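You operate a simulated robot arm through the tools that you are given. There is no shell and no other tool.

You run a simulated two-armed robot. Do the job below in one go: nothing can be reset, and whatever is moved stays where it is left.

## Task
Pick up the small blue spool with one hand, pass it to the other hand and put it on the shelf under the blue bench. Put the small red spool on the shelf under the blue bench. Take the black cap and put it on the top of the blue bench. Turn the black knob to 5. Any order will do. Set down upright: small blue spool, small red spool.

The check looks at the end state, three seconds after you hand in, the way a careful person would. Anything else that was tipped, shoved, dropped, spilled or broken makes it a failure. A push-on lid holds only when it is set on centred and level and pressed home; a screw cap is set on level and turned clockwise until tight.

## Robot
Two 7-joint arms with two-finger parallel grippers on one trunk that stands fixed in place. Base frame: the origin is at the foot of the trunk, x ahead of it, y to its left, z up; the work surface is at about z = 0.86. Readings come in m, rad, newtons and seconds.
The left shoulder is at [0.071, 0.156, 1.08], the right one opposite. Payload 3.91 kg a hand.
The TCP of each hand is the grasp point between the finger pads, 0.03 m short of the fingertips. In the tool frame z runs along the fingers and y along their closing line. The gripper opens to 0.11 m. The fingers are 0.02 m wide and 0.01 m thick; the gripper's body (0.048 by 0.112 m) begins 0.055 m behind the TCP.
Orientation is that of the tool frame in the base frame, as a unit quaternion [w, x, y, z]. With the fingers straight down and closing along the base's y, the tool's x points along the base's -x, its y along +y and its z along -z.

## Interface
- The arms move only by the tool move_arm. It takes "left_rows", "right_rows" or both (then of equal length, played together; a hand with none holds still); each is text: rows parted by semicolons, each of 7 numbers parted by spaces: the closure, from 0 (fully open) to 1 (shut), then the shift along the tool's x, y, z in units of 40 mm (1.0 is 40 mm), then the turn, a rotation vector about the tool's x, y, z in units of 6 degrees (1.0 is 6 degrees). In form: fingers dx dy dz wx wy wz; .... A call has 1 to 20 rows; each row shifts and turns the commanded pose from where the row before left it, along the tool's axes as they then stand. A call with a number of a shift or a turn outside -1 to 1 is refused whole. A row lasts 0.2 s, in which the tool goes at most 0.05 m and 0.15 rad; a call with a longer step from one row to the next is refused whole, and so is a gripper value outside its range. A pose out of reach is approached as far as the arm can. The call stops where the force on the tool passes 40 N (or 10 N more than at its start, if that is more) or the arm is blocked; 0.2 s more then pass. The fingers move at their own pace (about 0.108 m/s each) and stop on an object; they squeeze with about 42 N. The grip force told is the motor's: it shows also when the fingers shut on nothing. Time passes only in rows, and 0.2 s behind the last, so rows that do not move let the fingers close. The reply holds the time, the measured pose of the TCP, the force on the tool along the base axes, the opening and the grip force, in the units named above and with some noise, with the torque about the TCP (base axes, N m) and any sound that the robot's microphone picked up.
- Cameras (640 x 400 px; columns grow to the right, rows downward): "scene" is now at [0.1409, -0.0084, 1.3252]; the picture's right is [-0.07, -1.00, 0.00], its down [-0.40, 0.03, -0.92] and it looks along [0.91, -0.06, -0.40] (base axes); focal length 232 px, centre (320, 200). "left" rides on the left gripper at [0.072, -0.017, -0.103] in its tool frame; the picture's right is [0.23, 0.97, 0.00], its down [-0.76, 0.18, -0.62] and it looks along [-0.61, 0.14, 0.78] (tool axes); focal length 222 px, centre (320, 200). "right" rides on the right gripper at [0.072, 0.017, -0.103] in its tool frame; the picture's right is [-0.23, 0.97, 0.00], its down [-0.76, -0.18, -0.62] and it looks along [-0.61, -0.14, 0.78] (tool axes); focal length 222 px, centre (320, 200). There is no depth. A picture from a camera that has moved, and an enlarged one, comes with that camera's place and axes in the base frame and with its lens.
- snapshot(camera): a new picture of that camera. It takes no simulated time.
- raise_lower(by): slides the trunk up (or, below 0, down) by that many m; the arms and the scene camera ride with it, the base frame stays. It gives what a move gives, with no picture.
- aim_head(pan, tilt): turns the head with the scene camera to pan (to the left, within 1.501 rad either way) and tilt (down, from -0.506 to 1.204), counted from straight ahead of the robot. It gives what a move gives.
- zoom(camera, box): a new picture of the part [left, top, right, bottom] of that camera's present view, enlarged. It takes no simulated time.
- job_done(): hands the job in; it is judged then, once.

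Nothing tells you positions but the pictures and the camera data. Unless the task says otherwise, let go and move clear before handing in.

The tools are called after "Emit:" as name(argument=value, ...) on one line, values as JSON. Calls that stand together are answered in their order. move_arm: Moves the arms, as the interface text tells. Its arguments: {"type":"object","properties":{"left_rows":{"type":"string"},"right_rows":{"type":"string"}},"required":[]} The other tools are called the same way: raise_lower (by) slides the trunk up or down; aim_head (pan, tilt) turns the head that bears the scene camera; snapshot (camera) takes a picture; zoom (camera, box) takes an enlarged picture of a part of a camera's view; job_done () hands the job in.

At the start:

```text
t: 0.0
left_tcp_pos: [0.6138, 0.182, 1.2882]
left_orientation: [0.0, 0.0, 1.0, 0.0]
left_force: [0.7, -0.7, 0.7]
left_moment: [0.01, -0.01, 0.02]
left_finger_gap: 0.11
left_gripper_force: 0.1
right_tcp_pos: [0.7263, -0.3976, 1.1858]
right_orientation: [0.0, 0.001, 1.0, 0.0]
right_force: [-0.8, 0.1, 0.4]
right_moment: [0.01, -0.02, 0.01]
right_finger_gap: 0.1102
right_gripper_force: 0.0
trunk travel left (down, up): [-0.525, 0.415]
head pan, tilt: [-0.07, 0.414]
```

scene: 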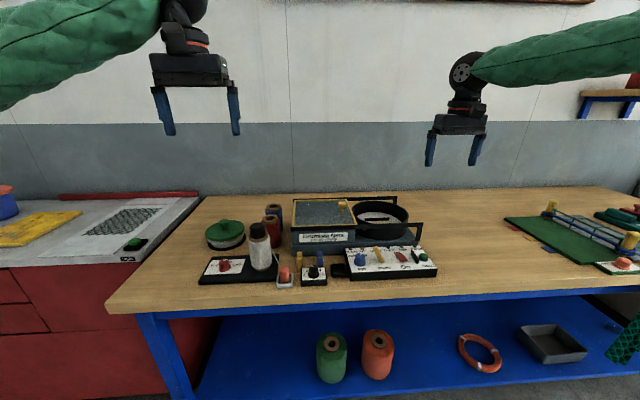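
right: 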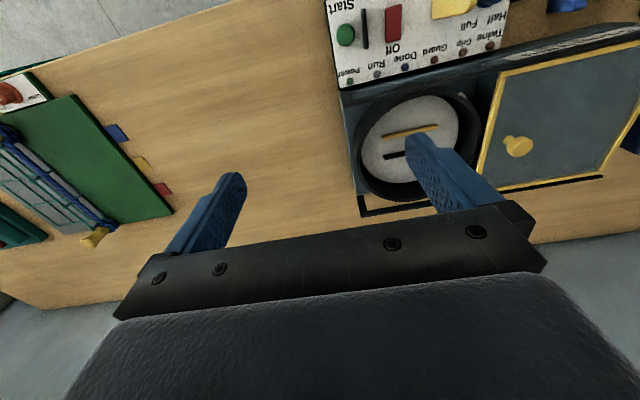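
left: 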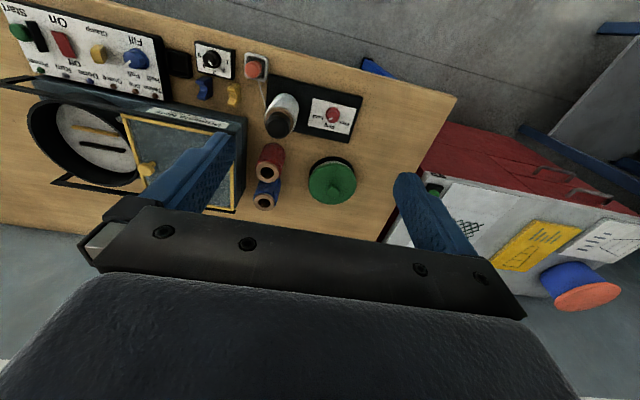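

I see a workbench with a wooden top on a blue frame and a blue lower shelf holding a green and an orange spool. The small red and blue spools stand near the left of the bench top, with a bottle with a black cap and some panels. I'll zoom in for details first.

Emit:
zoom(camera="scene", box=[190, 180, 350, 300])

Emit:
zoom(camera="scene", box=[290, 180, 450, 300])

Emit:
zoom(camera="left", box=[160, 30, 380, 230])

Emit:
zoom(camera="scene", box=[480, 180, 640, 300])

Emit:
zoom(camera="scene", box=[0, 160, 210, 280])

Emit:
zoom(camera="scene", box=[200, 280, 440, 400])

```text
3.33 times, centred on (270, 240) of scene
camera zoom: at [0.1409, -0.0084, 1.3252], right [-0.07, -1.0, 0.0], down [-0.4, 0.03, -0.92], along [0.91, -0.06, -0.4], focal length 773 px, centre (487, 67)
```

zoom: 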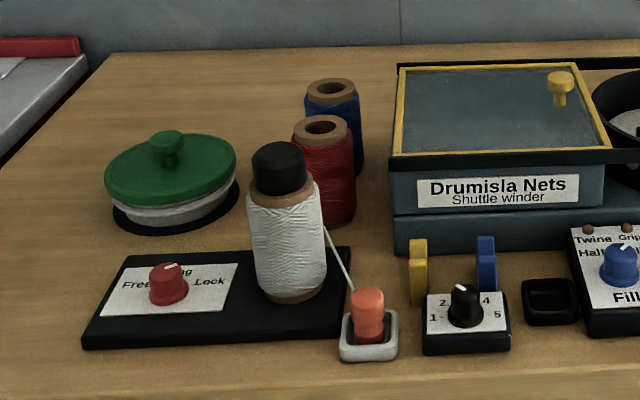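

```text
3.33 times, centred on (370, 240) of scene
camera zoom: at [0.1409, -0.0084, 1.3252], right [-0.07, -1.0, 0.0], down [-0.4, 0.03, -0.92], along [0.91, -0.06, -0.4], focal length 773 px, centre (153, 67)
```

zoom: 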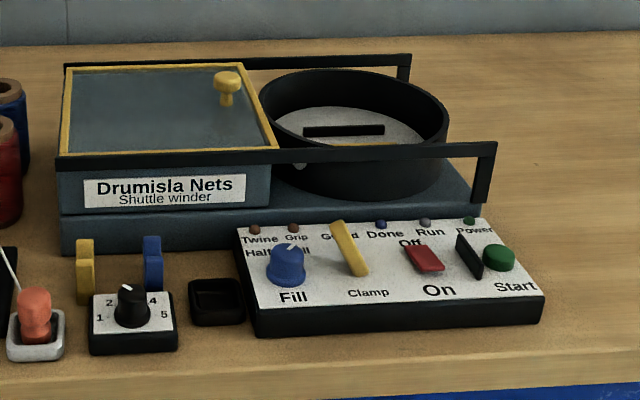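

```text
2.00 times, centred on (270, 130) of left
camera zoom: at [0.5418, 0.1649, 1.3933], right [-0.23, 0.97, 0.0], down [0.76, 0.18, 0.62], along [0.61, 0.14, -0.78], focal length 444 px, centre (420, 340)
```

zoom: 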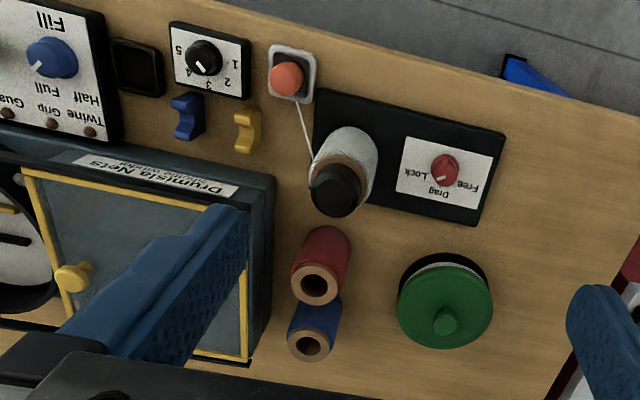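

```text
3.33 times, centred on (560, 240) of scene
camera zoom: at [0.1409, -0.0084, 1.3252], right [-0.07, -1.0, 0.0], down [-0.4, 0.03, -0.92], along [0.91, -0.06, -0.4], focal length 773 px, centre (-480, 67)
```

zoom: 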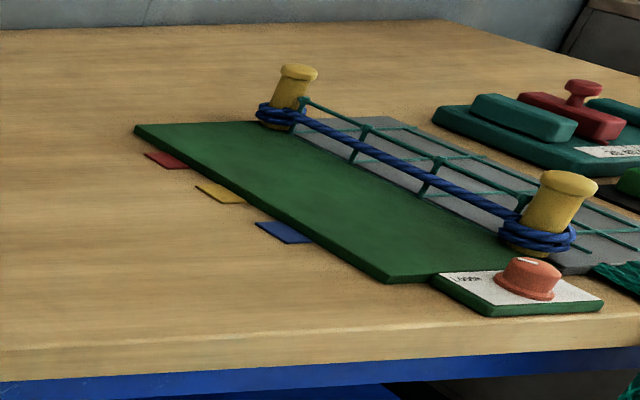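

```text
3.05 times, centred on (105, 220) of scene
camera zoom: at [0.1409, -0.0084, 1.3252], right [-0.07, -1.0, 0.0], down [-0.4, 0.03, -0.92], along [0.91, -0.06, -0.4], focal length 706 px, centre (975, 139)
```

zoom: 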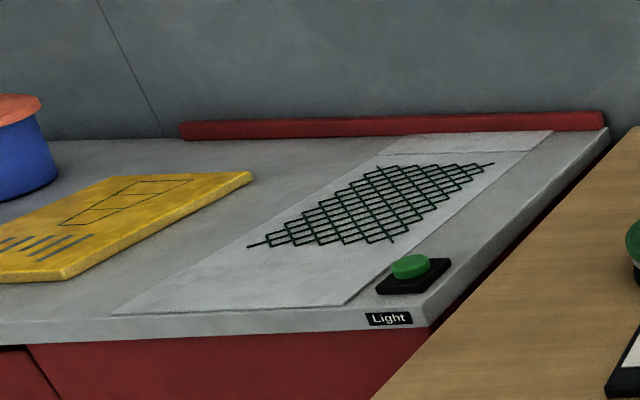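

```text
2.67 times, centred on (320, 340) of scene
camera zoom: at [0.1409, -0.0084, 1.3252], right [-0.07, -1.0, 0.0], down [-0.4, 0.03, -0.92], along [0.91, -0.06, -0.4], focal length 618 px, centre (320, -173)
```

zoom: 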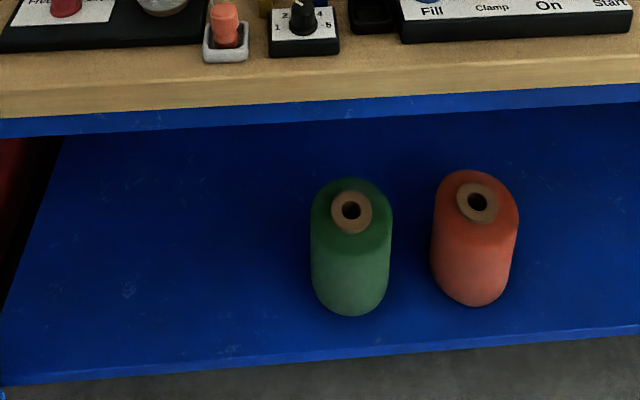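

The spools are at about (0.915, 0.109) for blue and (0.82, 0.107) for red, both about 0.10 m tall. I'll zoom in harder on the cap, the knob and the shelf.

Emit:
zoom(camera="left", box=[230, 50, 310, 110])

Emit:
zoom(camera="left", box=[240, 80, 320, 220])

Emit:
zoom(camera="left", box=[190, 35, 240, 75])

Emit:
zoom(camera="scene", box=[285, 255, 345, 295])

Emit:
zoom(camera="scene", box=[230, 190, 310, 290])

```text
6.67 times, centred on (270, 80) of left
camera zoom: at [0.5418, 0.1649, 1.3933], right [-0.23, 0.97, 0.0], down [0.76, 0.18, 0.62], along [0.61, 0.14, -0.78], focal length 1481 px, centre (653, 1000)
```

zoom: 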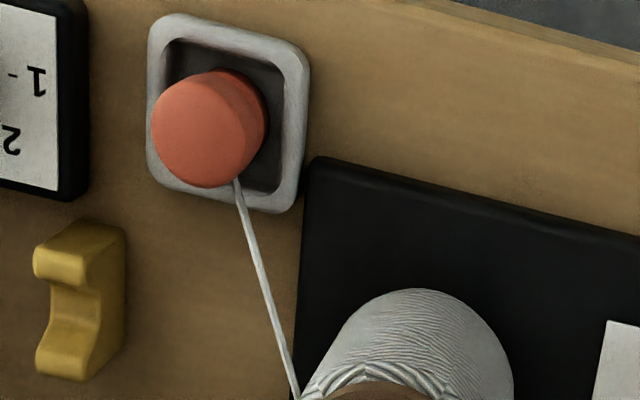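

```text
2.86 times, centred on (280, 150) of left
camera zoom: at [0.5418, 0.1649, 1.3933], right [-0.23, 0.97, 0.0], down [0.76, 0.18, 0.62], along [0.61, 0.14, -0.78], focal length 635 px, centre (434, 343)
```

zoom: 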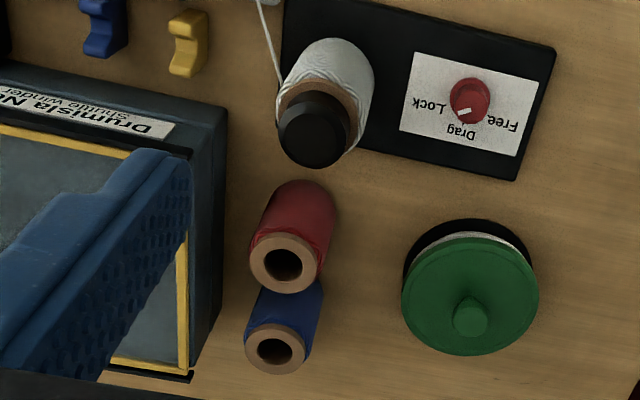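

```text
10.00 times, centred on (215, 55) of left
camera zoom: at [0.5418, 0.1649, 1.3933], right [-0.23, 0.97, 0.0], down [0.76, 0.18, 0.62], along [0.61, 0.14, -0.78], focal length 2221 px, centre (1370, 1650)
```

zoom: 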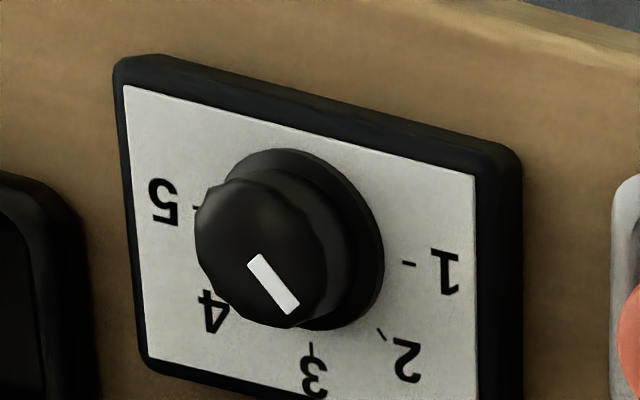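

```text
10.00 times, centred on (315, 275) of scene
camera zoom: at [0.1409, -0.0084, 1.3252], right [-0.07, -1.0, 0.0], down [-0.4, 0.03, -0.92], along [0.91, -0.06, -0.4], focal length 2318 px, centre (370, -550)
```

zoom: 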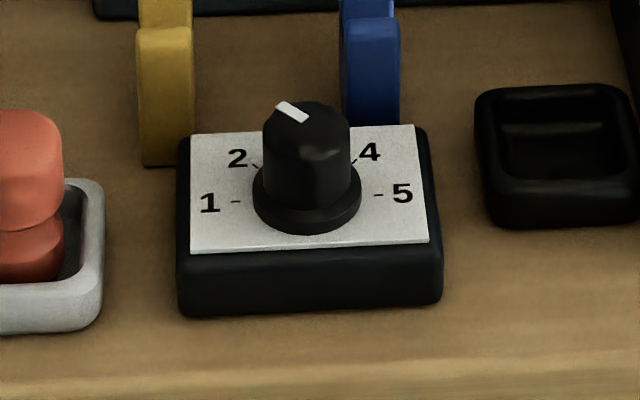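

```text
4.00 times, centred on (270, 240) of scene
camera zoom: at [0.1409, -0.0084, 1.3252], right [-0.07, -1.0, 0.0], down [-0.4, 0.03, -0.92], along [0.91, -0.06, -0.4], focal length 927 px, centre (520, 40)
```

zoom: 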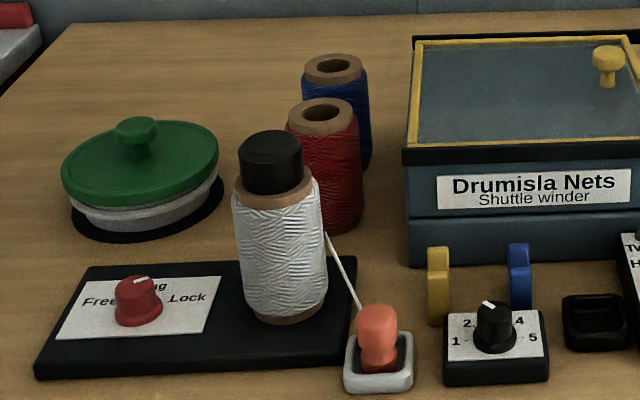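

The black cap sits on the white spool, with its top at about (0.699, 0.123, 1.004). The knob, at about (0.644, -0.023, 0.908), points at 2. I'll bring the left hand above the cap and look again.

Emit:
move_arm(left_rows="0 -0.354 -0.246 0.783 0 0 0;0 -0.354 -0.246 0.783 0 0 0;0 -0.354 -0.246 0.783 0 0 0;0 -0.354 -0.246 0.783 0 0 0;0 -0.354 -0.246 0.783 0 0 0;0 -0.354 -0.246 0.783 0 0 0")

Emit:
snapshot(camera="left")

Emit:
zoom(camera="scene", box=[210, 130, 370, 290])

```text
t: 1.4
left_tcp_pos: [0.698, 0.1228, 1.1006]
left_orientation: [0.0, 0.0, 1.0, 0.001]
left_force: [-0.4, 0.3, -0.1]
left_moment: [-0.02, -0.01, 0.02]
left_finger_gap: 0.1102
left_gripper_force: 0.1
right_tcp_pos: [0.727, -0.397, 1.1841]
right_orientation: [-0.001, 0.0, 1.0, 0.0]
right_force: [0.0, -0.8, 0.0]
right_moment: [0.0, 0.03, -0.01]
right_finger_gap: 0.1101
right_gripper_force: 0.1
trunk travel left (down, up): [-0.525, 0.415]
head pan, tilt: [-0.07, 0.414]
```

```text
taken
camera left: at [0.626, 0.1056, 1.2054], right [-0.23, 0.97, 0.0], down [0.76, 0.18, 0.62], along [0.61, 0.14, -0.78], focal length 222 px, centre (320, 200)
```

left: 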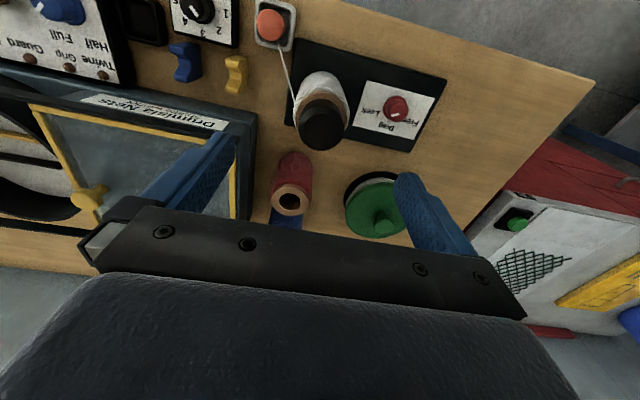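

```text
2.50 times, centred on (290, 210) of scene
camera zoom: at [0.1421, -0.0083, 1.3251], right [-0.07, -1.0, 0.0], down [-0.4, 0.03, -0.91], along [0.91, -0.06, -0.4], focal length 580 px, centre (395, 175)
```

zoom: 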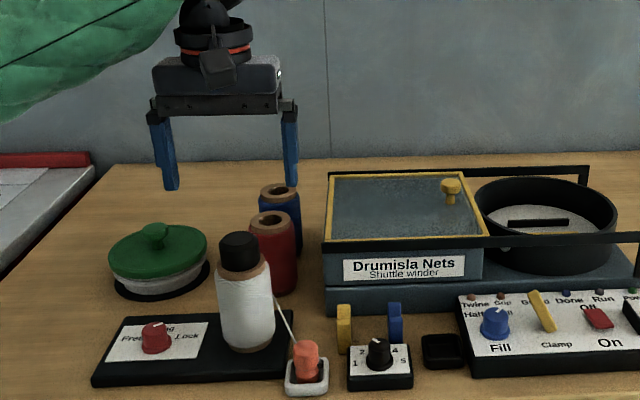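

Emit:
zoom(camera="left", box=[280, 50, 380, 160])

Emit:
zoom(camera="scene", box=[240, 210, 300, 280])

```text
3.64 times, centred on (330, 105) of left
camera zoom: at [0.626, 0.1056, 1.2054], right [-0.23, 0.97, 0.0], down [0.76, 0.18, 0.62], along [0.61, 0.14, -0.78], focal length 808 px, centre (284, 546)
```

zoom: 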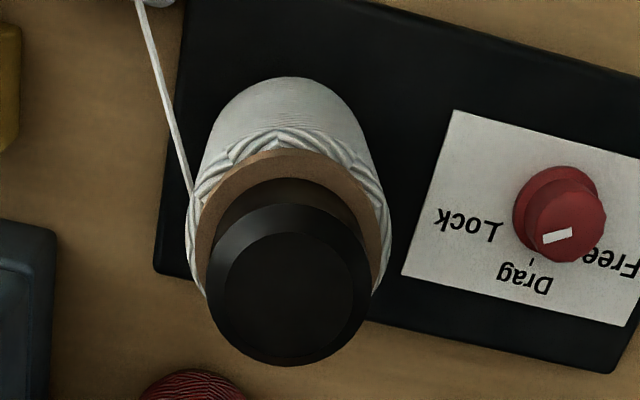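

```text
5.71 times, centred on (270, 245) of scene
camera zoom: at [0.1421, -0.0083, 1.3251], right [-0.07, -1.0, 0.0], down [-0.4, 0.03, -0.91], along [0.91, -0.06, -0.4], focal length 1325 px, centre (606, -57)
```

zoom: 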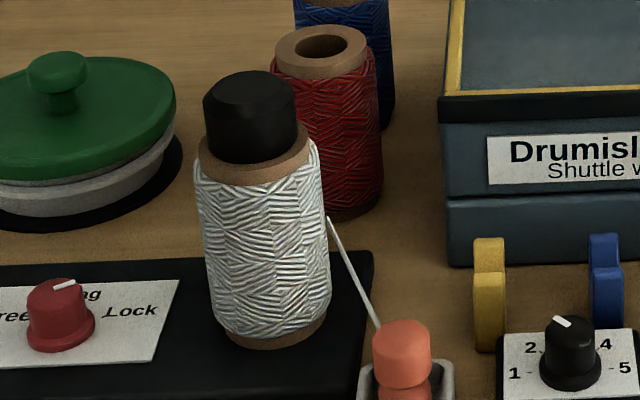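

The cap is about 0.044 m across and 0.03 m high, centred under the hand. I'll descend and grip it with the fingertips just above the spool's rim.

Emit:
move_arm(left_rows="0.3 0 0 0.75 0 0 0;0.3 0 0 0.75 0 0 0;0.3 0 0 0.77 0 0 0;0.3 0 0 0 0 0 0;1 0 0 0 0 0 0;1 0 0 0 0 0 0;1 0 0 0 0 0 0")

Emit:
zoom(camera="scene", box=[230, 190, 310, 280])

```text
t: 3.0
left_tcp_pos: [0.6981, 0.123, 1.0092]
left_orientation: [0.0, -0.001, 1.0, 0.0]
left_force: [-0.4, 0.7, 5.0]
left_moment: [-0.09, 0.06, -0.02]
left_finger_gap: 0.0509
left_gripper_force: 42.2
right_tcp_pos: [0.7251, -0.3968, 1.186]
right_orientation: [-0.001, 0.0, 1.0, 0.0]
right_force: [-0.1, -0.7, 0.0]
right_moment: [0.02, -0.01, -0.01]
right_finger_gap: 0.1099
right_gripper_force: 0.1
trunk travel left (down, up): [-0.525, 0.415]
head pan, tilt: [-0.07, 0.414]
```

```text
4.44 times, centred on (270, 235) of scene
camera zoom: at [0.1406, -0.0084, 1.3253], right [-0.07, -1.0, 0.0], down [-0.4, 0.03, -0.92], along [0.91, -0.06, -0.4], focal length 1030 px, centre (542, 44)
```

zoom: 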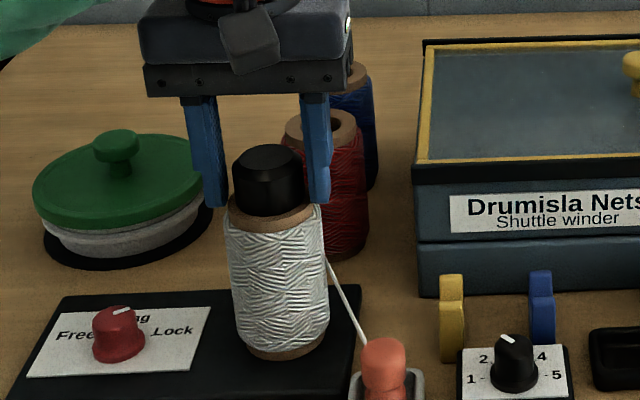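

Emit:
zoom(camera="left", box=[230, 60, 410, 230])

Emit:
zoom(camera="scene", box=[250, 210, 290, 250])

Emit:
zoom(camera="right", box=[440, 0, 640, 200])

```text
2.35 times, centred on (320, 145) of left
camera zoom: at [0.6257, 0.1061, 1.1136], right [-0.23, 0.97, 0.0], down [0.76, 0.18, 0.62], along [0.61, 0.14, -0.78], focal length 523 px, centre (320, 329)
```

zoom: 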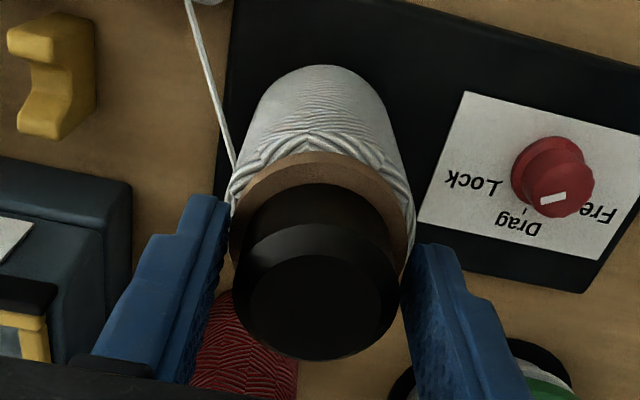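

```text
10.00 times, centred on (270, 230) of scene
camera zoom: at [0.1406, -0.0084, 1.3253], right [-0.07, -1.0, 0.0], down [-0.4, 0.03, -0.92], along [0.91, -0.06, -0.4], focal length 2318 px, centre (820, -100)
```

zoom: 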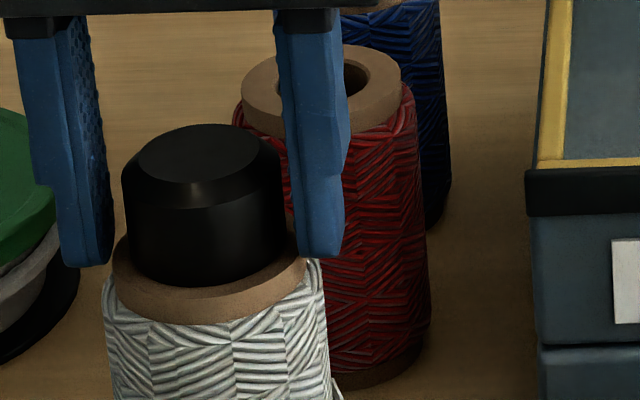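

```text
2.00 times, centred on (540, 100) of right
camera zoom: at [0.6549, -0.38, 1.2901], right [0.23, 0.97, 0.0], down [0.76, -0.18, 0.62], along [0.61, -0.14, -0.78], focal length 444 px, centre (-120, 400)
```

zoom: 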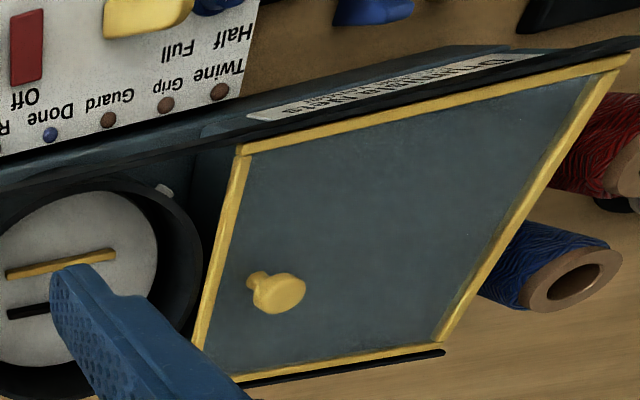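

The fingertips have caught on the spool's wooden rim (gap 0.051 against a cap of about 0.044). I'll open, rise about 6 mm and grip again on the cap only.

Emit:
move_arm(left_rows="0.35 0 0 0 0 0 0;0.35 0 0 0 0 0 0;0.35 0 0 -0.17 0 0 0;0.35 0 0 0 0 0 0;1 0 0 0 0 0 0;1 0 0 0 0 0 0;1 0 0 0 0 0 0")

Emit:
zoom(camera="scene", box=[250, 210, 290, 250])

```text
t: 4.6
left_tcp_pos: [0.6976, 0.1233, 1.0173]
left_orientation: [-0.001, 0.0, 1.0, 0.0]
left_force: [0.1, 0.5, 0.2]
left_moment: [0.01, -0.02, 0.01]
left_finger_gap: 0.0404
left_gripper_force: 42.5
right_tcp_pos: [0.727, -0.3973, 1.1856]
right_orientation: [0.0, 0.0, 1.0, 0.0]
right_force: [0.0, 0.1, -0.1]
right_moment: [-0.02, 0.02, 0.02]
right_finger_gap: 0.11
right_gripper_force: 0.0
trunk travel left (down, up): [-0.525, 0.415]
head pan, tilt: [-0.07, 0.414]
```

```text
10.00 times, centred on (270, 230) of scene
camera zoom: at [0.141, -0.0084, 1.3252], right [-0.07, -1.0, 0.0], down [-0.4, 0.03, -0.92], along [0.91, -0.06, -0.4], focal length 2318 px, centre (820, -100)
```

zoom: 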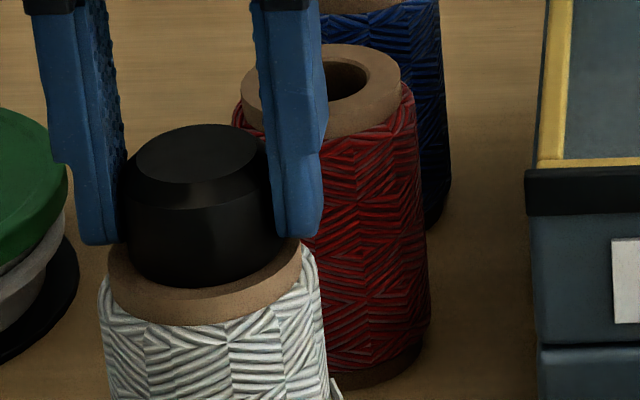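

The fingers now hold the cap (gap 0.040). I'll lift gently and watch whether the cap comes off or the spool comes up with it.

Emit:
move_arm(left_rows="1 0 0 -0.1 0 0 0;1 0 0 -0.1 0 0 0;1 0 0 0 0 0 0")

Emit:
zoom(camera="scene", box=[250, 210, 290, 250])

```text
t: 5.4
left_tcp_pos: [0.7003, 0.1236, 1.0245]
left_orientation: [0.0, 0.001, 1.0, 0.0]
left_force: [0.2, -0.1, 0.0]
left_moment: [-0.03, -0.01, -0.02]
left_finger_gap: 0.0403
left_gripper_force: 41.7
right_tcp_pos: [0.7263, -0.3975, 1.1873]
right_orientation: [0.0, 0.001, 1.0, -0.001]
right_force: [0.3, -0.1, 0.5]
right_moment: [0.0, 0.01, 0.01]
right_finger_gap: 0.11
right_gripper_force: 0.0
trunk travel left (down, up): [-0.525, 0.415]
head pan, tilt: [-0.07, 0.414]
```

```text
10.00 times, centred on (270, 230) of scene
camera zoom: at [0.141, -0.0083, 1.3252], right [-0.07, -1.0, 0.0], down [-0.4, 0.03, -0.92], along [0.91, -0.06, -0.4], focal length 2318 px, centre (820, -100)
```

zoom: 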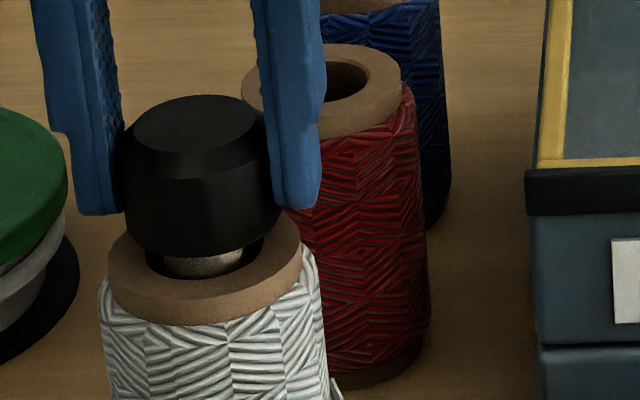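

The cap lifts off freely, leaving a peg in the spool. I'll carry it to the free bench area at the left front, around (0.68, 0.385).

Emit:
move_arm(left_rows="1 0 0 -0.95 0 0 0;1 0 0 -0.95 0 0 0;1 0.071 0.935 0 0 0 0;1 0.071 0.935 0 0 0 0;1 0.071 0.935 0 0 0 0;1 0.071 0.935 0 0 0 0;1 0.071 0.935 0 0 0 0;1 0.071 0.935 0 0 0 0;1 0.071 0.935 0 0 0 0;1 0 0 0.95 0 0 0;1 0 0 0.95 0 0 0;1 0 0 0.95 0 0 0;1 0 0 0.95 0 0 0")

Emit:
snapshot(camera="scene")

Emit:
snapshot(camera="left")

```text
t: 8.2
left_tcp_pos: [0.6805, 0.3847, 0.9475]
left_orientation: [0.0, 0.0, 1.0, 0.0]
left_force: [-0.1, -0.3, -0.2]
left_moment: [-0.02, -0.01, 0.01]
left_finger_gap: 0.0402
left_gripper_force: 41.7
right_tcp_pos: [0.7262, -0.397, 1.1856]
right_orientation: [-0.001, 0.0, 1.0, 0.0]
right_force: [0.1, 0.2, -0.8]
right_moment: [0.01, 0.01, 0.03]
right_finger_gap: 0.1101
right_gripper_force: 0.0
trunk travel left (down, up): [-0.525, 0.415]
head pan, tilt: [-0.07, 0.414]
```

```text
taken
camera scene: at [0.1413, -0.0076, 1.3253], right [-0.07, -1.0, 0.0], down [-0.4, 0.03, -0.92], along [0.91, -0.06, -0.4], focal length 232 px, centre (320, 200)
```

scene: 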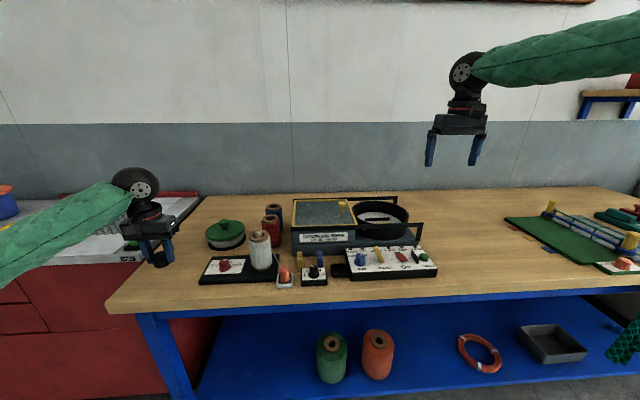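

```text
taken
camera left: at [0.607, 0.3678, 1.0519], right [-0.23, 0.97, 0.0], down [0.76, 0.18, 0.62], along [0.61, 0.14, -0.78], focal length 222 px, centre (320, 200)
```

left: 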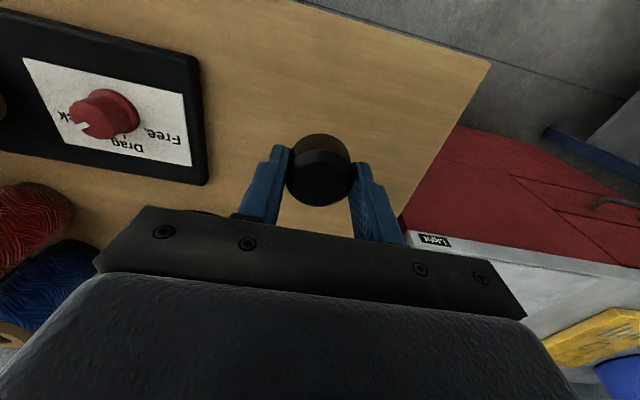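

Emit:
move_arm(left_rows="1 0 0 0.6 0 0 0;1 0 0 0.4 0 0 0;1 0 0 0.12 0 0 0;1 0 0 0.1 0 0 0;1 0 0 0 0 0 0")

Emit:
zoom(camera="scene", box=[110, 220, 210, 300])

```text
t: 9.4
left_tcp_pos: [0.679, 0.3858, 0.8997]
left_orientation: [0.001, 0.001, 1.0, 0.0]
left_force: [-0.2, 0.1, -1.4]
left_moment: [0.04, 0.01, 0.02]
left_finger_gap: 0.0405
left_gripper_force: 41.9
right_tcp_pos: [0.7257, -0.3981, 1.1878]
right_orientation: [0.0, 0.0, 1.0, 0.0]
right_force: [-0.1, -0.3, -0.6]
right_moment: [-0.03, -0.01, 0.0]
right_finger_gap: 0.1101
right_gripper_force: 0.1
trunk travel left (down, up): [-0.525, 0.415]
head pan, tilt: [-0.07, 0.414]
```

```text
5.00 times, centred on (160, 260) of scene
camera zoom: at [0.1409, -0.0083, 1.3252], right [-0.07, -1.0, 0.0], down [-0.4, 0.03, -0.92], along [0.91, -0.06, -0.4], focal length 1159 px, centre (1120, -100)
```

zoom: 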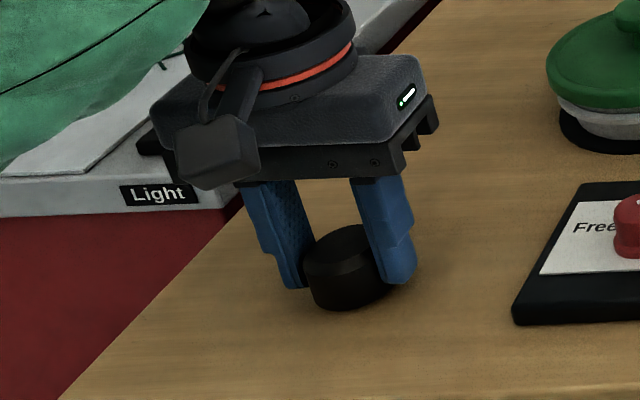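

Emit:
move_arm(left_rows="1 0 0 0.05 0 0 0;1 0 0 0.04 0 0 0;1 0 0 0 0 0 0")

```text
t: 10.2
left_tcp_pos: [0.6801, 0.3852, 0.8961]
left_orientation: [0.0, 0.001, 1.0, 0.001]
left_force: [0.6, 0.9, 0.1]
left_moment: [-0.03, -0.03, -0.01]
left_finger_gap: 0.0402
left_gripper_force: 41.8
right_tcp_pos: [0.7263, -0.3976, 1.1871]
right_orientation: [-0.001, -0.001, 1.0, 0.0]
right_force: [0.0, 0.4, -0.5]
right_moment: [0.01, -0.02, -0.02]
right_finger_gap: 0.1101
right_gripper_force: 0.2
trunk travel left (down, up): [-0.525, 0.415]
head pan, tilt: [-0.07, 0.414]
```

Emit:
move_arm(left_rows="1 0 0 0.04 0 0 0;1 0 0 0.04 0 0 0;1 0 0 0 0 0 0")

Emit:
zoom(camera="scene", box=[140, 240, 200, 290])

```text
t: 11.0
left_tcp_pos: [0.6794, 0.3855, 0.8954]
left_orientation: [0.001, -0.001, 1.0, 0.0]
left_force: [6.8, 3.4, 19.8]
left_moment: [-0.08, -0.06, 0.06]
left_finger_gap: 0.0405
left_gripper_force: 42.1
right_tcp_pos: [0.7245, -0.397, 1.1863]
right_orientation: [0.0, 0.0, 1.0, 0.0]
right_force: [0.8, 0.3, -0.4]
right_moment: [-0.01, -0.02, 0.01]
right_finger_gap: 0.1099
right_gripper_force: 0.2
trunk travel left (down, up): [-0.525, 0.415]
head pan, tilt: [-0.07, 0.414]
```

```text
8.00 times, centred on (170, 265) of scene
camera zoom: at [0.1402, -0.0088, 1.3256], right [-0.07, -1.0, 0.0], down [-0.4, 0.03, -0.92], along [0.91, -0.06, -0.4], focal length 1854 px, centre (1520, -320)
```

zoom: 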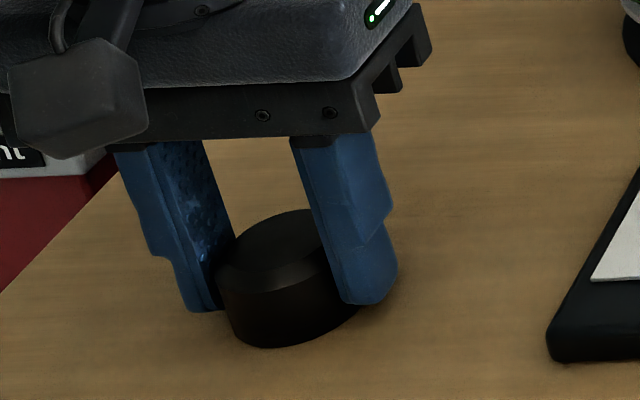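

The cap is on the bench (contact force felt). I'll release, rise and move above the red spool.

Emit:
move_arm(left_rows="1 0 0 -0.03 0 0 0;0.2 0 0 0 0 0 0;0.2 0 0 0 0 0 0;0.2 0 0 0 0 0 0;0.2 0 0 -0.6 0 0 0;0.2 0 0 -1 0 0 0;0.2 0 0 -1 0 0 0;0.2 0 0 -1 0 0 0;0.2 0 0 -1 0 0 0;0.2 0 0 -1 0 0 0;0.2 -0.5 -0.9 0 0 0 0;0.2 -0.5 -0.9 0 0 0 0;0.2 -0.5 -0.9 0 0 0 0;0.2 -0.5 -0.9 0 0 0 0;0.2 -0.5 -0.9 0 0 0 0;0.2 -0.5 -0.9 0 0 0 0;0.2 -0.5 -0.9 0 0 0 0;0.2 0 -0.65 0 0 0 0")

Emit:
snapshot(camera="scene")

Emit:
snapshot(camera="left")

Emit:
zoom(camera="scene", box=[140, 240, 200, 290])

```text
t: 14.8
left_tcp_pos: [0.819, 0.1069, 1.1167]
left_orientation: [-0.001, 0.0, 1.0, 0.0]
left_force: [1.0, 0.3, 0.1]
left_moment: [-0.01, -0.01, -0.01]
left_finger_gap: 0.0879
left_gripper_force: 0.0
right_tcp_pos: [0.7259, -0.3962, 1.1854]
right_orientation: [0.0, 0.0, 1.0, 0.0]
right_force: [0.1, 0.4, -0.4]
right_moment: [0.01, 0.02, -0.04]
right_finger_gap: 0.1101
right_gripper_force: 0.0
trunk travel left (down, up): [-0.525, 0.415]
head pan, tilt: [-0.07, 0.414]
```

```text
taken
camera scene: at [0.1408, -0.0088, 1.3252], right [-0.07, -1.0, 0.0], down [-0.4, 0.03, -0.92], along [0.91, -0.06, -0.4], focal length 232 px, centre (320, 200)
```

scene: 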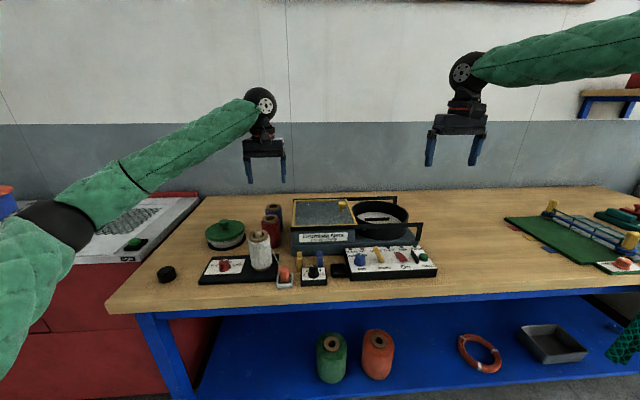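

```text
taken
camera left: at [0.7476, 0.0886, 1.2214], right [-0.23, 0.97, 0.0], down [0.76, 0.18, 0.62], along [0.61, 0.14, -0.78], focal length 222 px, centre (320, 200)
```

left: 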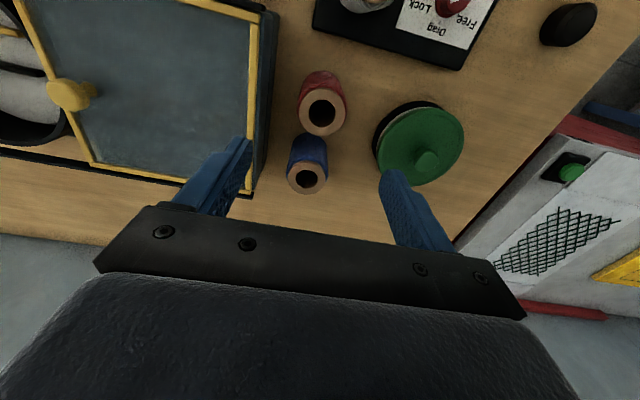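

```text
8.00 times, centred on (170, 265) of scene
camera zoom: at [0.1408, -0.0088, 1.3252], right [-0.07, -1.0, 0.0], down [-0.4, 0.03, -0.92], along [0.91, -0.06, -0.4], focal length 1854 px, centre (1520, -320)
```

zoom: 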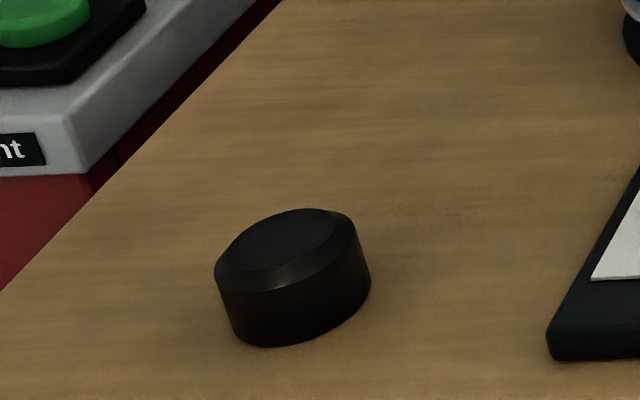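

Emit:
zoom(camera="left", box=[250, 60, 390, 200])

Emit:
zoom(camera="scene", box=[245, 190, 305, 250])

Emit:
zoom(camera="right", box=[540, 60, 640, 170])

```text
2.86 times, centred on (320, 130) of left
camera zoom: at [0.7476, 0.0886, 1.2214], right [-0.23, 0.97, 0.0], down [0.76, 0.18, 0.62], along [0.61, 0.14, -0.78], focal length 635 px, centre (320, 400)
```

zoom: 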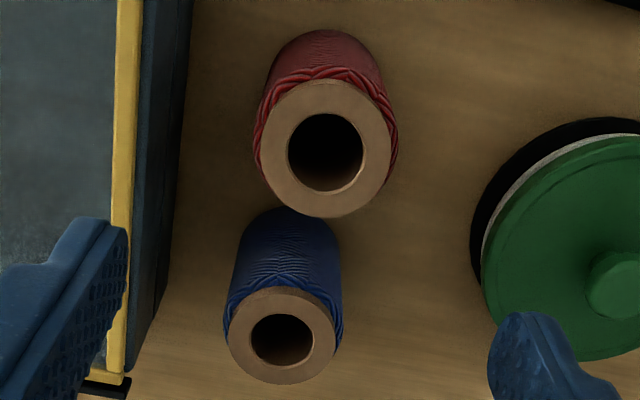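

```text
6.67 times, centred on (275, 220) of scene
camera zoom: at [0.1408, -0.0088, 1.3252], right [-0.07, -1.0, 0.0], down [-0.4, 0.03, -0.92], along [0.91, -0.06, -0.4], focal length 1545 px, centre (620, 67)
```

zoom: 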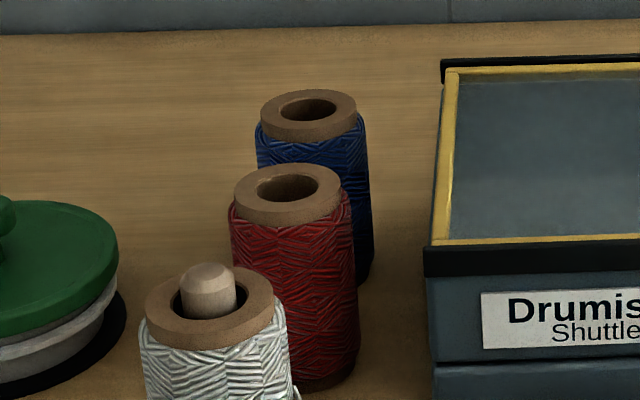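

```text
3.64 times, centred on (590, 115) of right
camera zoom: at [0.6553, -0.3803, 1.2897], right [0.23, 0.97, 0.0], down [0.76, -0.18, 0.62], along [0.61, -0.14, -0.78], focal length 808 px, centre (-662, 509)
```

zoom: 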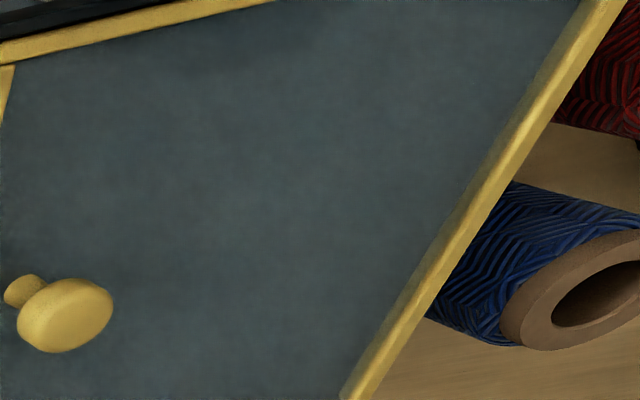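

Red stands at (0.821, 0.107) and blue at (0.917, 0.109), with tops at about z = 0.962. Before handling them I'll raise the trunk briefly to get parallax on the shelf's height and its contents.

Emit:
aim_head(pan=0.0, tilt=0.7)

Emit:
snapshot(camera="scene")

Emit:
raise_lower(by=0.15)

Emit:
snapshot(camera="scene")

```text
t: 15.6
left_tcp_pos: [0.8197, 0.1062, 1.1156]
left_orientation: [0.001, 0.001, 1.0, 0.0]
left_force: [0.1, 0.7, -0.7]
left_moment: [-0.04, -0.04, 0.02]
left_finger_gap: 0.0881
left_gripper_force: 0.0
right_tcp_pos: [0.7267, -0.3973, 1.1863]
right_orientation: [0.0, -0.001, 1.0, 0.0]
right_force: [0.2, 0.2, 0.3]
right_moment: [-0.03, 0.02, -0.01]
right_finger_gap: 0.1101
right_gripper_force: 0.1
trunk travel left (down, up): [-0.525, 0.415]
head pan, tilt: [0.0, 0.7]
```

```text
taken
camera scene: at [0.1338, -0.0021, 1.2997], right [0.0, -1.0, 0.0], down [-0.64, 0.0, -0.77], along [0.77, 0.0, -0.64], focal length 232 px, centre (320, 200)
```

scene: 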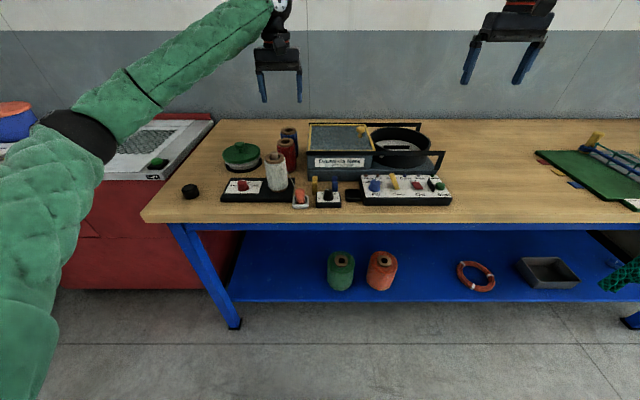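

```text
t: 17.3
left_tcp_pos: [0.8214, 0.105, 1.2659]
left_orientation: [-0.001, 0.0, 1.0, 0.0]
left_force: [-0.5, -0.7, 1.1]
left_moment: [0.0, 0.0, 0.04]
left_finger_gap: 0.0879
left_gripper_force: 0.0
right_tcp_pos: [0.7268, -0.3969, 1.336]
right_orientation: [-0.001, 0.0, 1.0, 0.0]
right_force: [-1.0, -0.8, 0.5]
right_moment: [0.02, -0.02, 0.01]
right_finger_gap: 0.11
right_gripper_force: 0.1
trunk travel left (down, up): [-0.675, 0.265]
head pan, tilt: [0.0, 0.7]
```

```text
taken
camera scene: at [0.1341, -0.002, 1.4495], right [0.0, -1.0, 0.0], down [-0.64, 0.0, -0.76], along [0.76, 0.0, -0.64], focal length 232 px, centre (320, 200)
```

scene: 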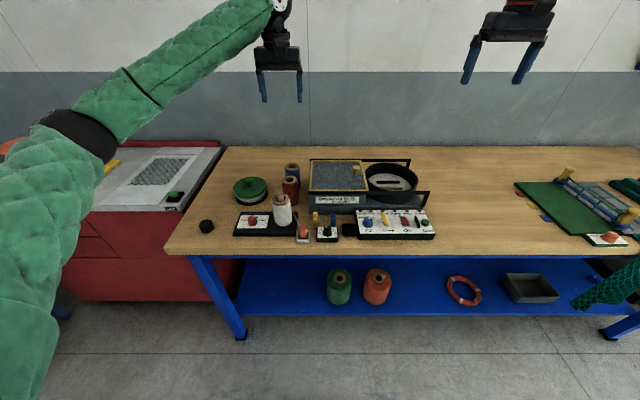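

Emit:
zoom(camera="scene", box=[200, 230, 360, 330])

Emit:
zoom(camera="scene", box=[340, 230, 500, 330])

Emit:
raise_lower(by=-0.15)

Emit:
zoom(camera="scene", box=[200, 200, 360, 300])

Emit:
zoom(camera="scene", box=[340, 210, 500, 310])

```text
4.00 times, centred on (280, 280) of scene
camera zoom: at [0.1341, -0.002, 1.4495], right [0.0, -1.0, 0.0], down [-0.64, 0.0, -0.76], along [0.76, 0.0, -0.64], focal length 927 px, centre (480, -120)
```

zoom: 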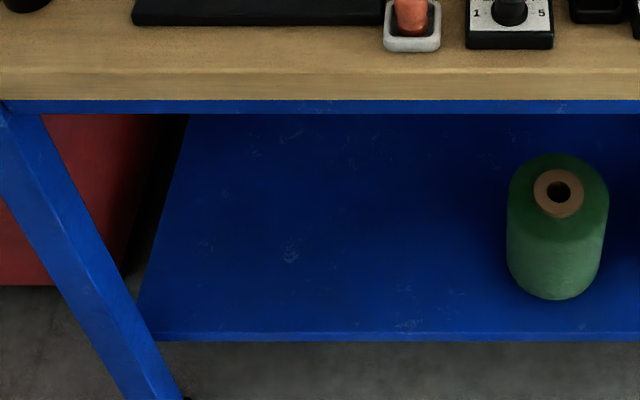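

```text
4.00 times, centred on (420, 280) of scene
camera zoom: at [0.1341, -0.002, 1.4495], right [0.0, -1.0, 0.0], down [-0.64, 0.0, -0.76], along [0.76, 0.0, -0.64], focal length 927 px, centre (-80, -120)
```

zoom: 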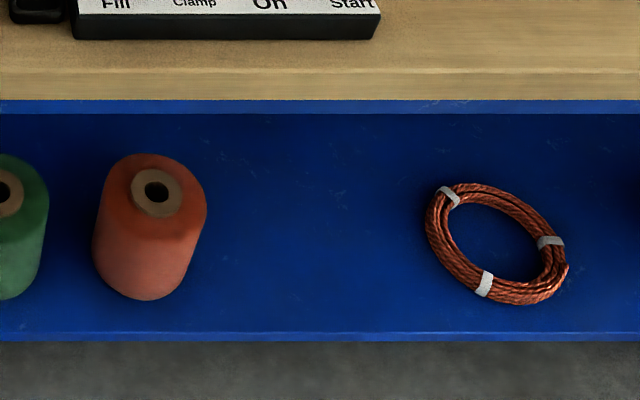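

```text
t: 19.1
left_tcp_pos: [0.8192, 0.1067, 1.1171]
left_orientation: [0.0, 0.0, 1.0, 0.001]
left_force: [-0.2, 0.3, 0.1]
left_moment: [0.0, 0.01, 0.01]
left_finger_gap: 0.088
left_gripper_force: 0.0
right_tcp_pos: [0.7255, -0.3969, 1.1871]
right_orientation: [0.001, 0.0, 1.0, 0.001]
right_force: [-0.1, 0.2, -0.4]
right_moment: [0.0, 0.02, 0.0]
right_finger_gap: 0.1101
right_gripper_force: 0.1
trunk travel left (down, up): [-0.525, 0.415]
head pan, tilt: [0.0, 0.7]
```

```text
4.00 times, centred on (280, 250) of scene
camera zoom: at [0.1334, -0.0019, 1.2998], right [0.0, -1.0, 0.0], down [-0.64, 0.0, -0.76], along [0.76, 0.0, -0.64], focal length 927 px, centre (480, 0)
```

zoom: 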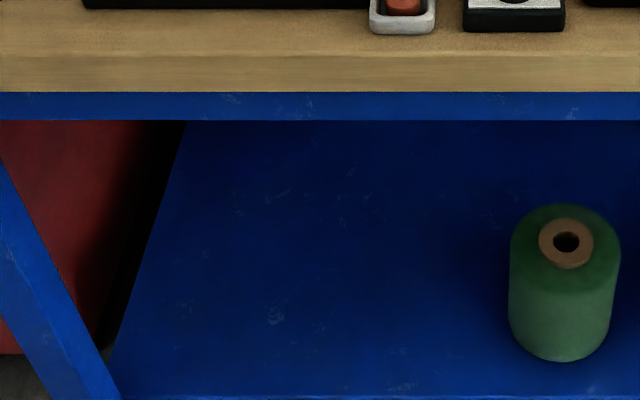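

```text
4.00 times, centred on (420, 260) of scene
camera zoom: at [0.1334, -0.0019, 1.2998], right [0.0, -1.0, 0.0], down [-0.64, 0.0, -0.76], along [0.76, 0.0, -0.64], focal length 927 px, centre (-80, -40)
```

zoom: 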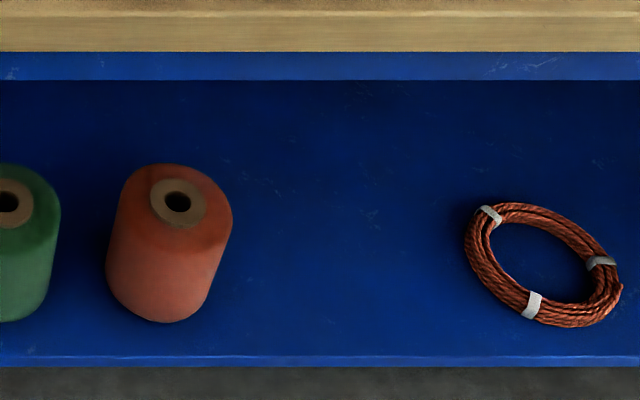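

The shelf's front edge is at about x = 0.675, z = 0.22, with free space left of the green spool and about 0.5 m of clearance under the bench. Now I'll pick up the red spool from above.

Emit:
move_arm(left_rows="0.2 -0.04 0 0.95 0 0 0;0.2 0 0 0.95 0 0 0;0.2 0 0 0.95 0 0 0;0.2 0 0 0.95 0 0 0;0.2 0 0 0.75 0 0 0;0.2 0 0 0 0 0 0")

Emit:
zoom(camera="left", box=[220, 40, 420, 220])

Emit:
zoom(camera="scene", box=[230, 80, 350, 200])

```text
t: 20.5
left_tcp_pos: [0.821, 0.1055, 0.9335]
left_orientation: [-0.001, 0.0, 1.0, 0.0]
left_force: [-0.4, 0.6, 0.6]
left_moment: [0.0, 0.02, -0.01]
left_finger_gap: 0.088
left_gripper_force: 0.1
right_tcp_pos: [0.7252, -0.3973, 1.1861]
right_orientation: [0.0, 0.0, 1.0, -0.001]
right_force: [0.6, -0.3, 0.1]
right_moment: [0.04, 0.02, -0.02]
right_finger_gap: 0.1099
right_gripper_force: 0.0
trunk travel left (down, up): [-0.525, 0.415]
head pan, tilt: [0.0, 0.7]
```

```text
2.22 times, centred on (320, 130) of left
camera zoom: at [0.7484, 0.0882, 1.0386], right [-0.23, 0.97, 0.0], down [0.76, 0.18, 0.62], along [0.61, 0.14, -0.78], focal length 494 px, centre (320, 356)
```

zoom: 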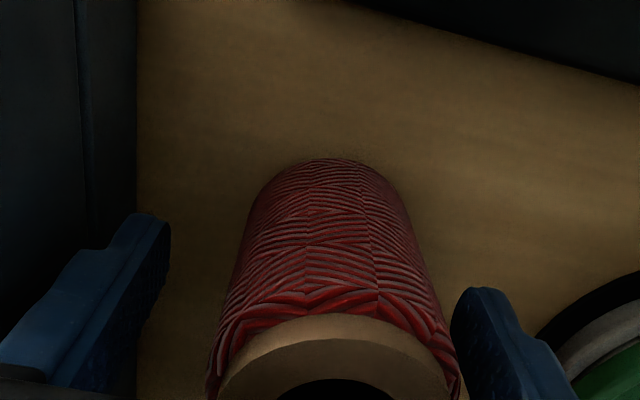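

```text
3.33 times, centred on (290, 140) of scene
camera zoom: at [0.1335, -0.0022, 1.2997], right [0.0, -1.0, 0.0], down [-0.64, 0.0, -0.76], along [0.76, 0.0, -0.64], focal length 773 px, centre (420, 400)
```

zoom: 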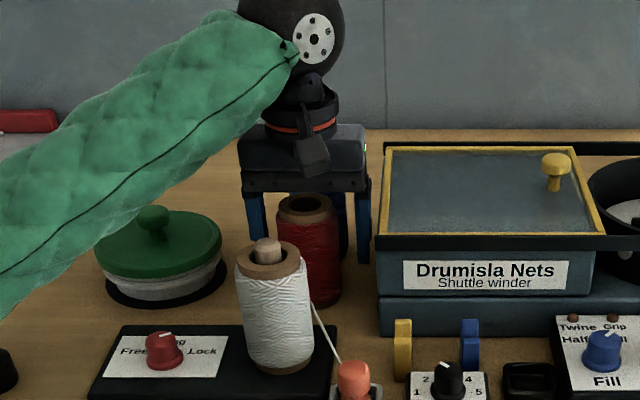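

Emit:
move_arm(left_rows="0.2 0 0.05 0 0 0 0;1 0 0 0 0 0 0;1 0 0 0 0 0 0;1 0 0 0 0 0 0")

Emit:
zoom(camera="scene", box=[230, 80, 350, 200])

```text
t: 21.5
left_tcp_pos: [0.8213, 0.108, 0.9344]
left_orientation: [0.0, 0.0, 1.0, 0.001]
left_force: [0.1, 0.5, 0.0]
left_moment: [0.06, 0.01, 0.0]
left_finger_gap: 0.0583
left_gripper_force: 41.9
right_tcp_pos: [0.7265, -0.398, 1.1864]
right_orientation: [0.0, 0.0, 1.0, 0.0]
right_force: [0.7, 0.3, 0.4]
right_moment: [0.01, -0.03, 0.04]
right_finger_gap: 0.1099
right_gripper_force: 0.1
trunk travel left (down, up): [-0.525, 0.415]
head pan, tilt: [0.0, 0.7]
```

```text
3.33 times, centred on (290, 140) of scene
camera zoom: at [0.1337, -0.0019, 1.2997], right [0.0, -1.0, 0.0], down [-0.64, 0.0, -0.76], along [0.76, 0.0, -0.64], focal length 773 px, centre (420, 400)
```

zoom: 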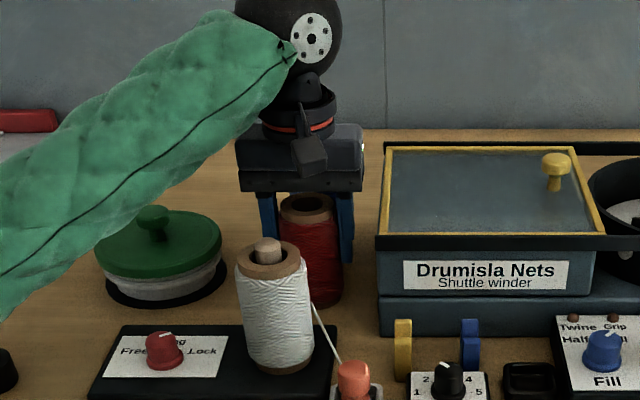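

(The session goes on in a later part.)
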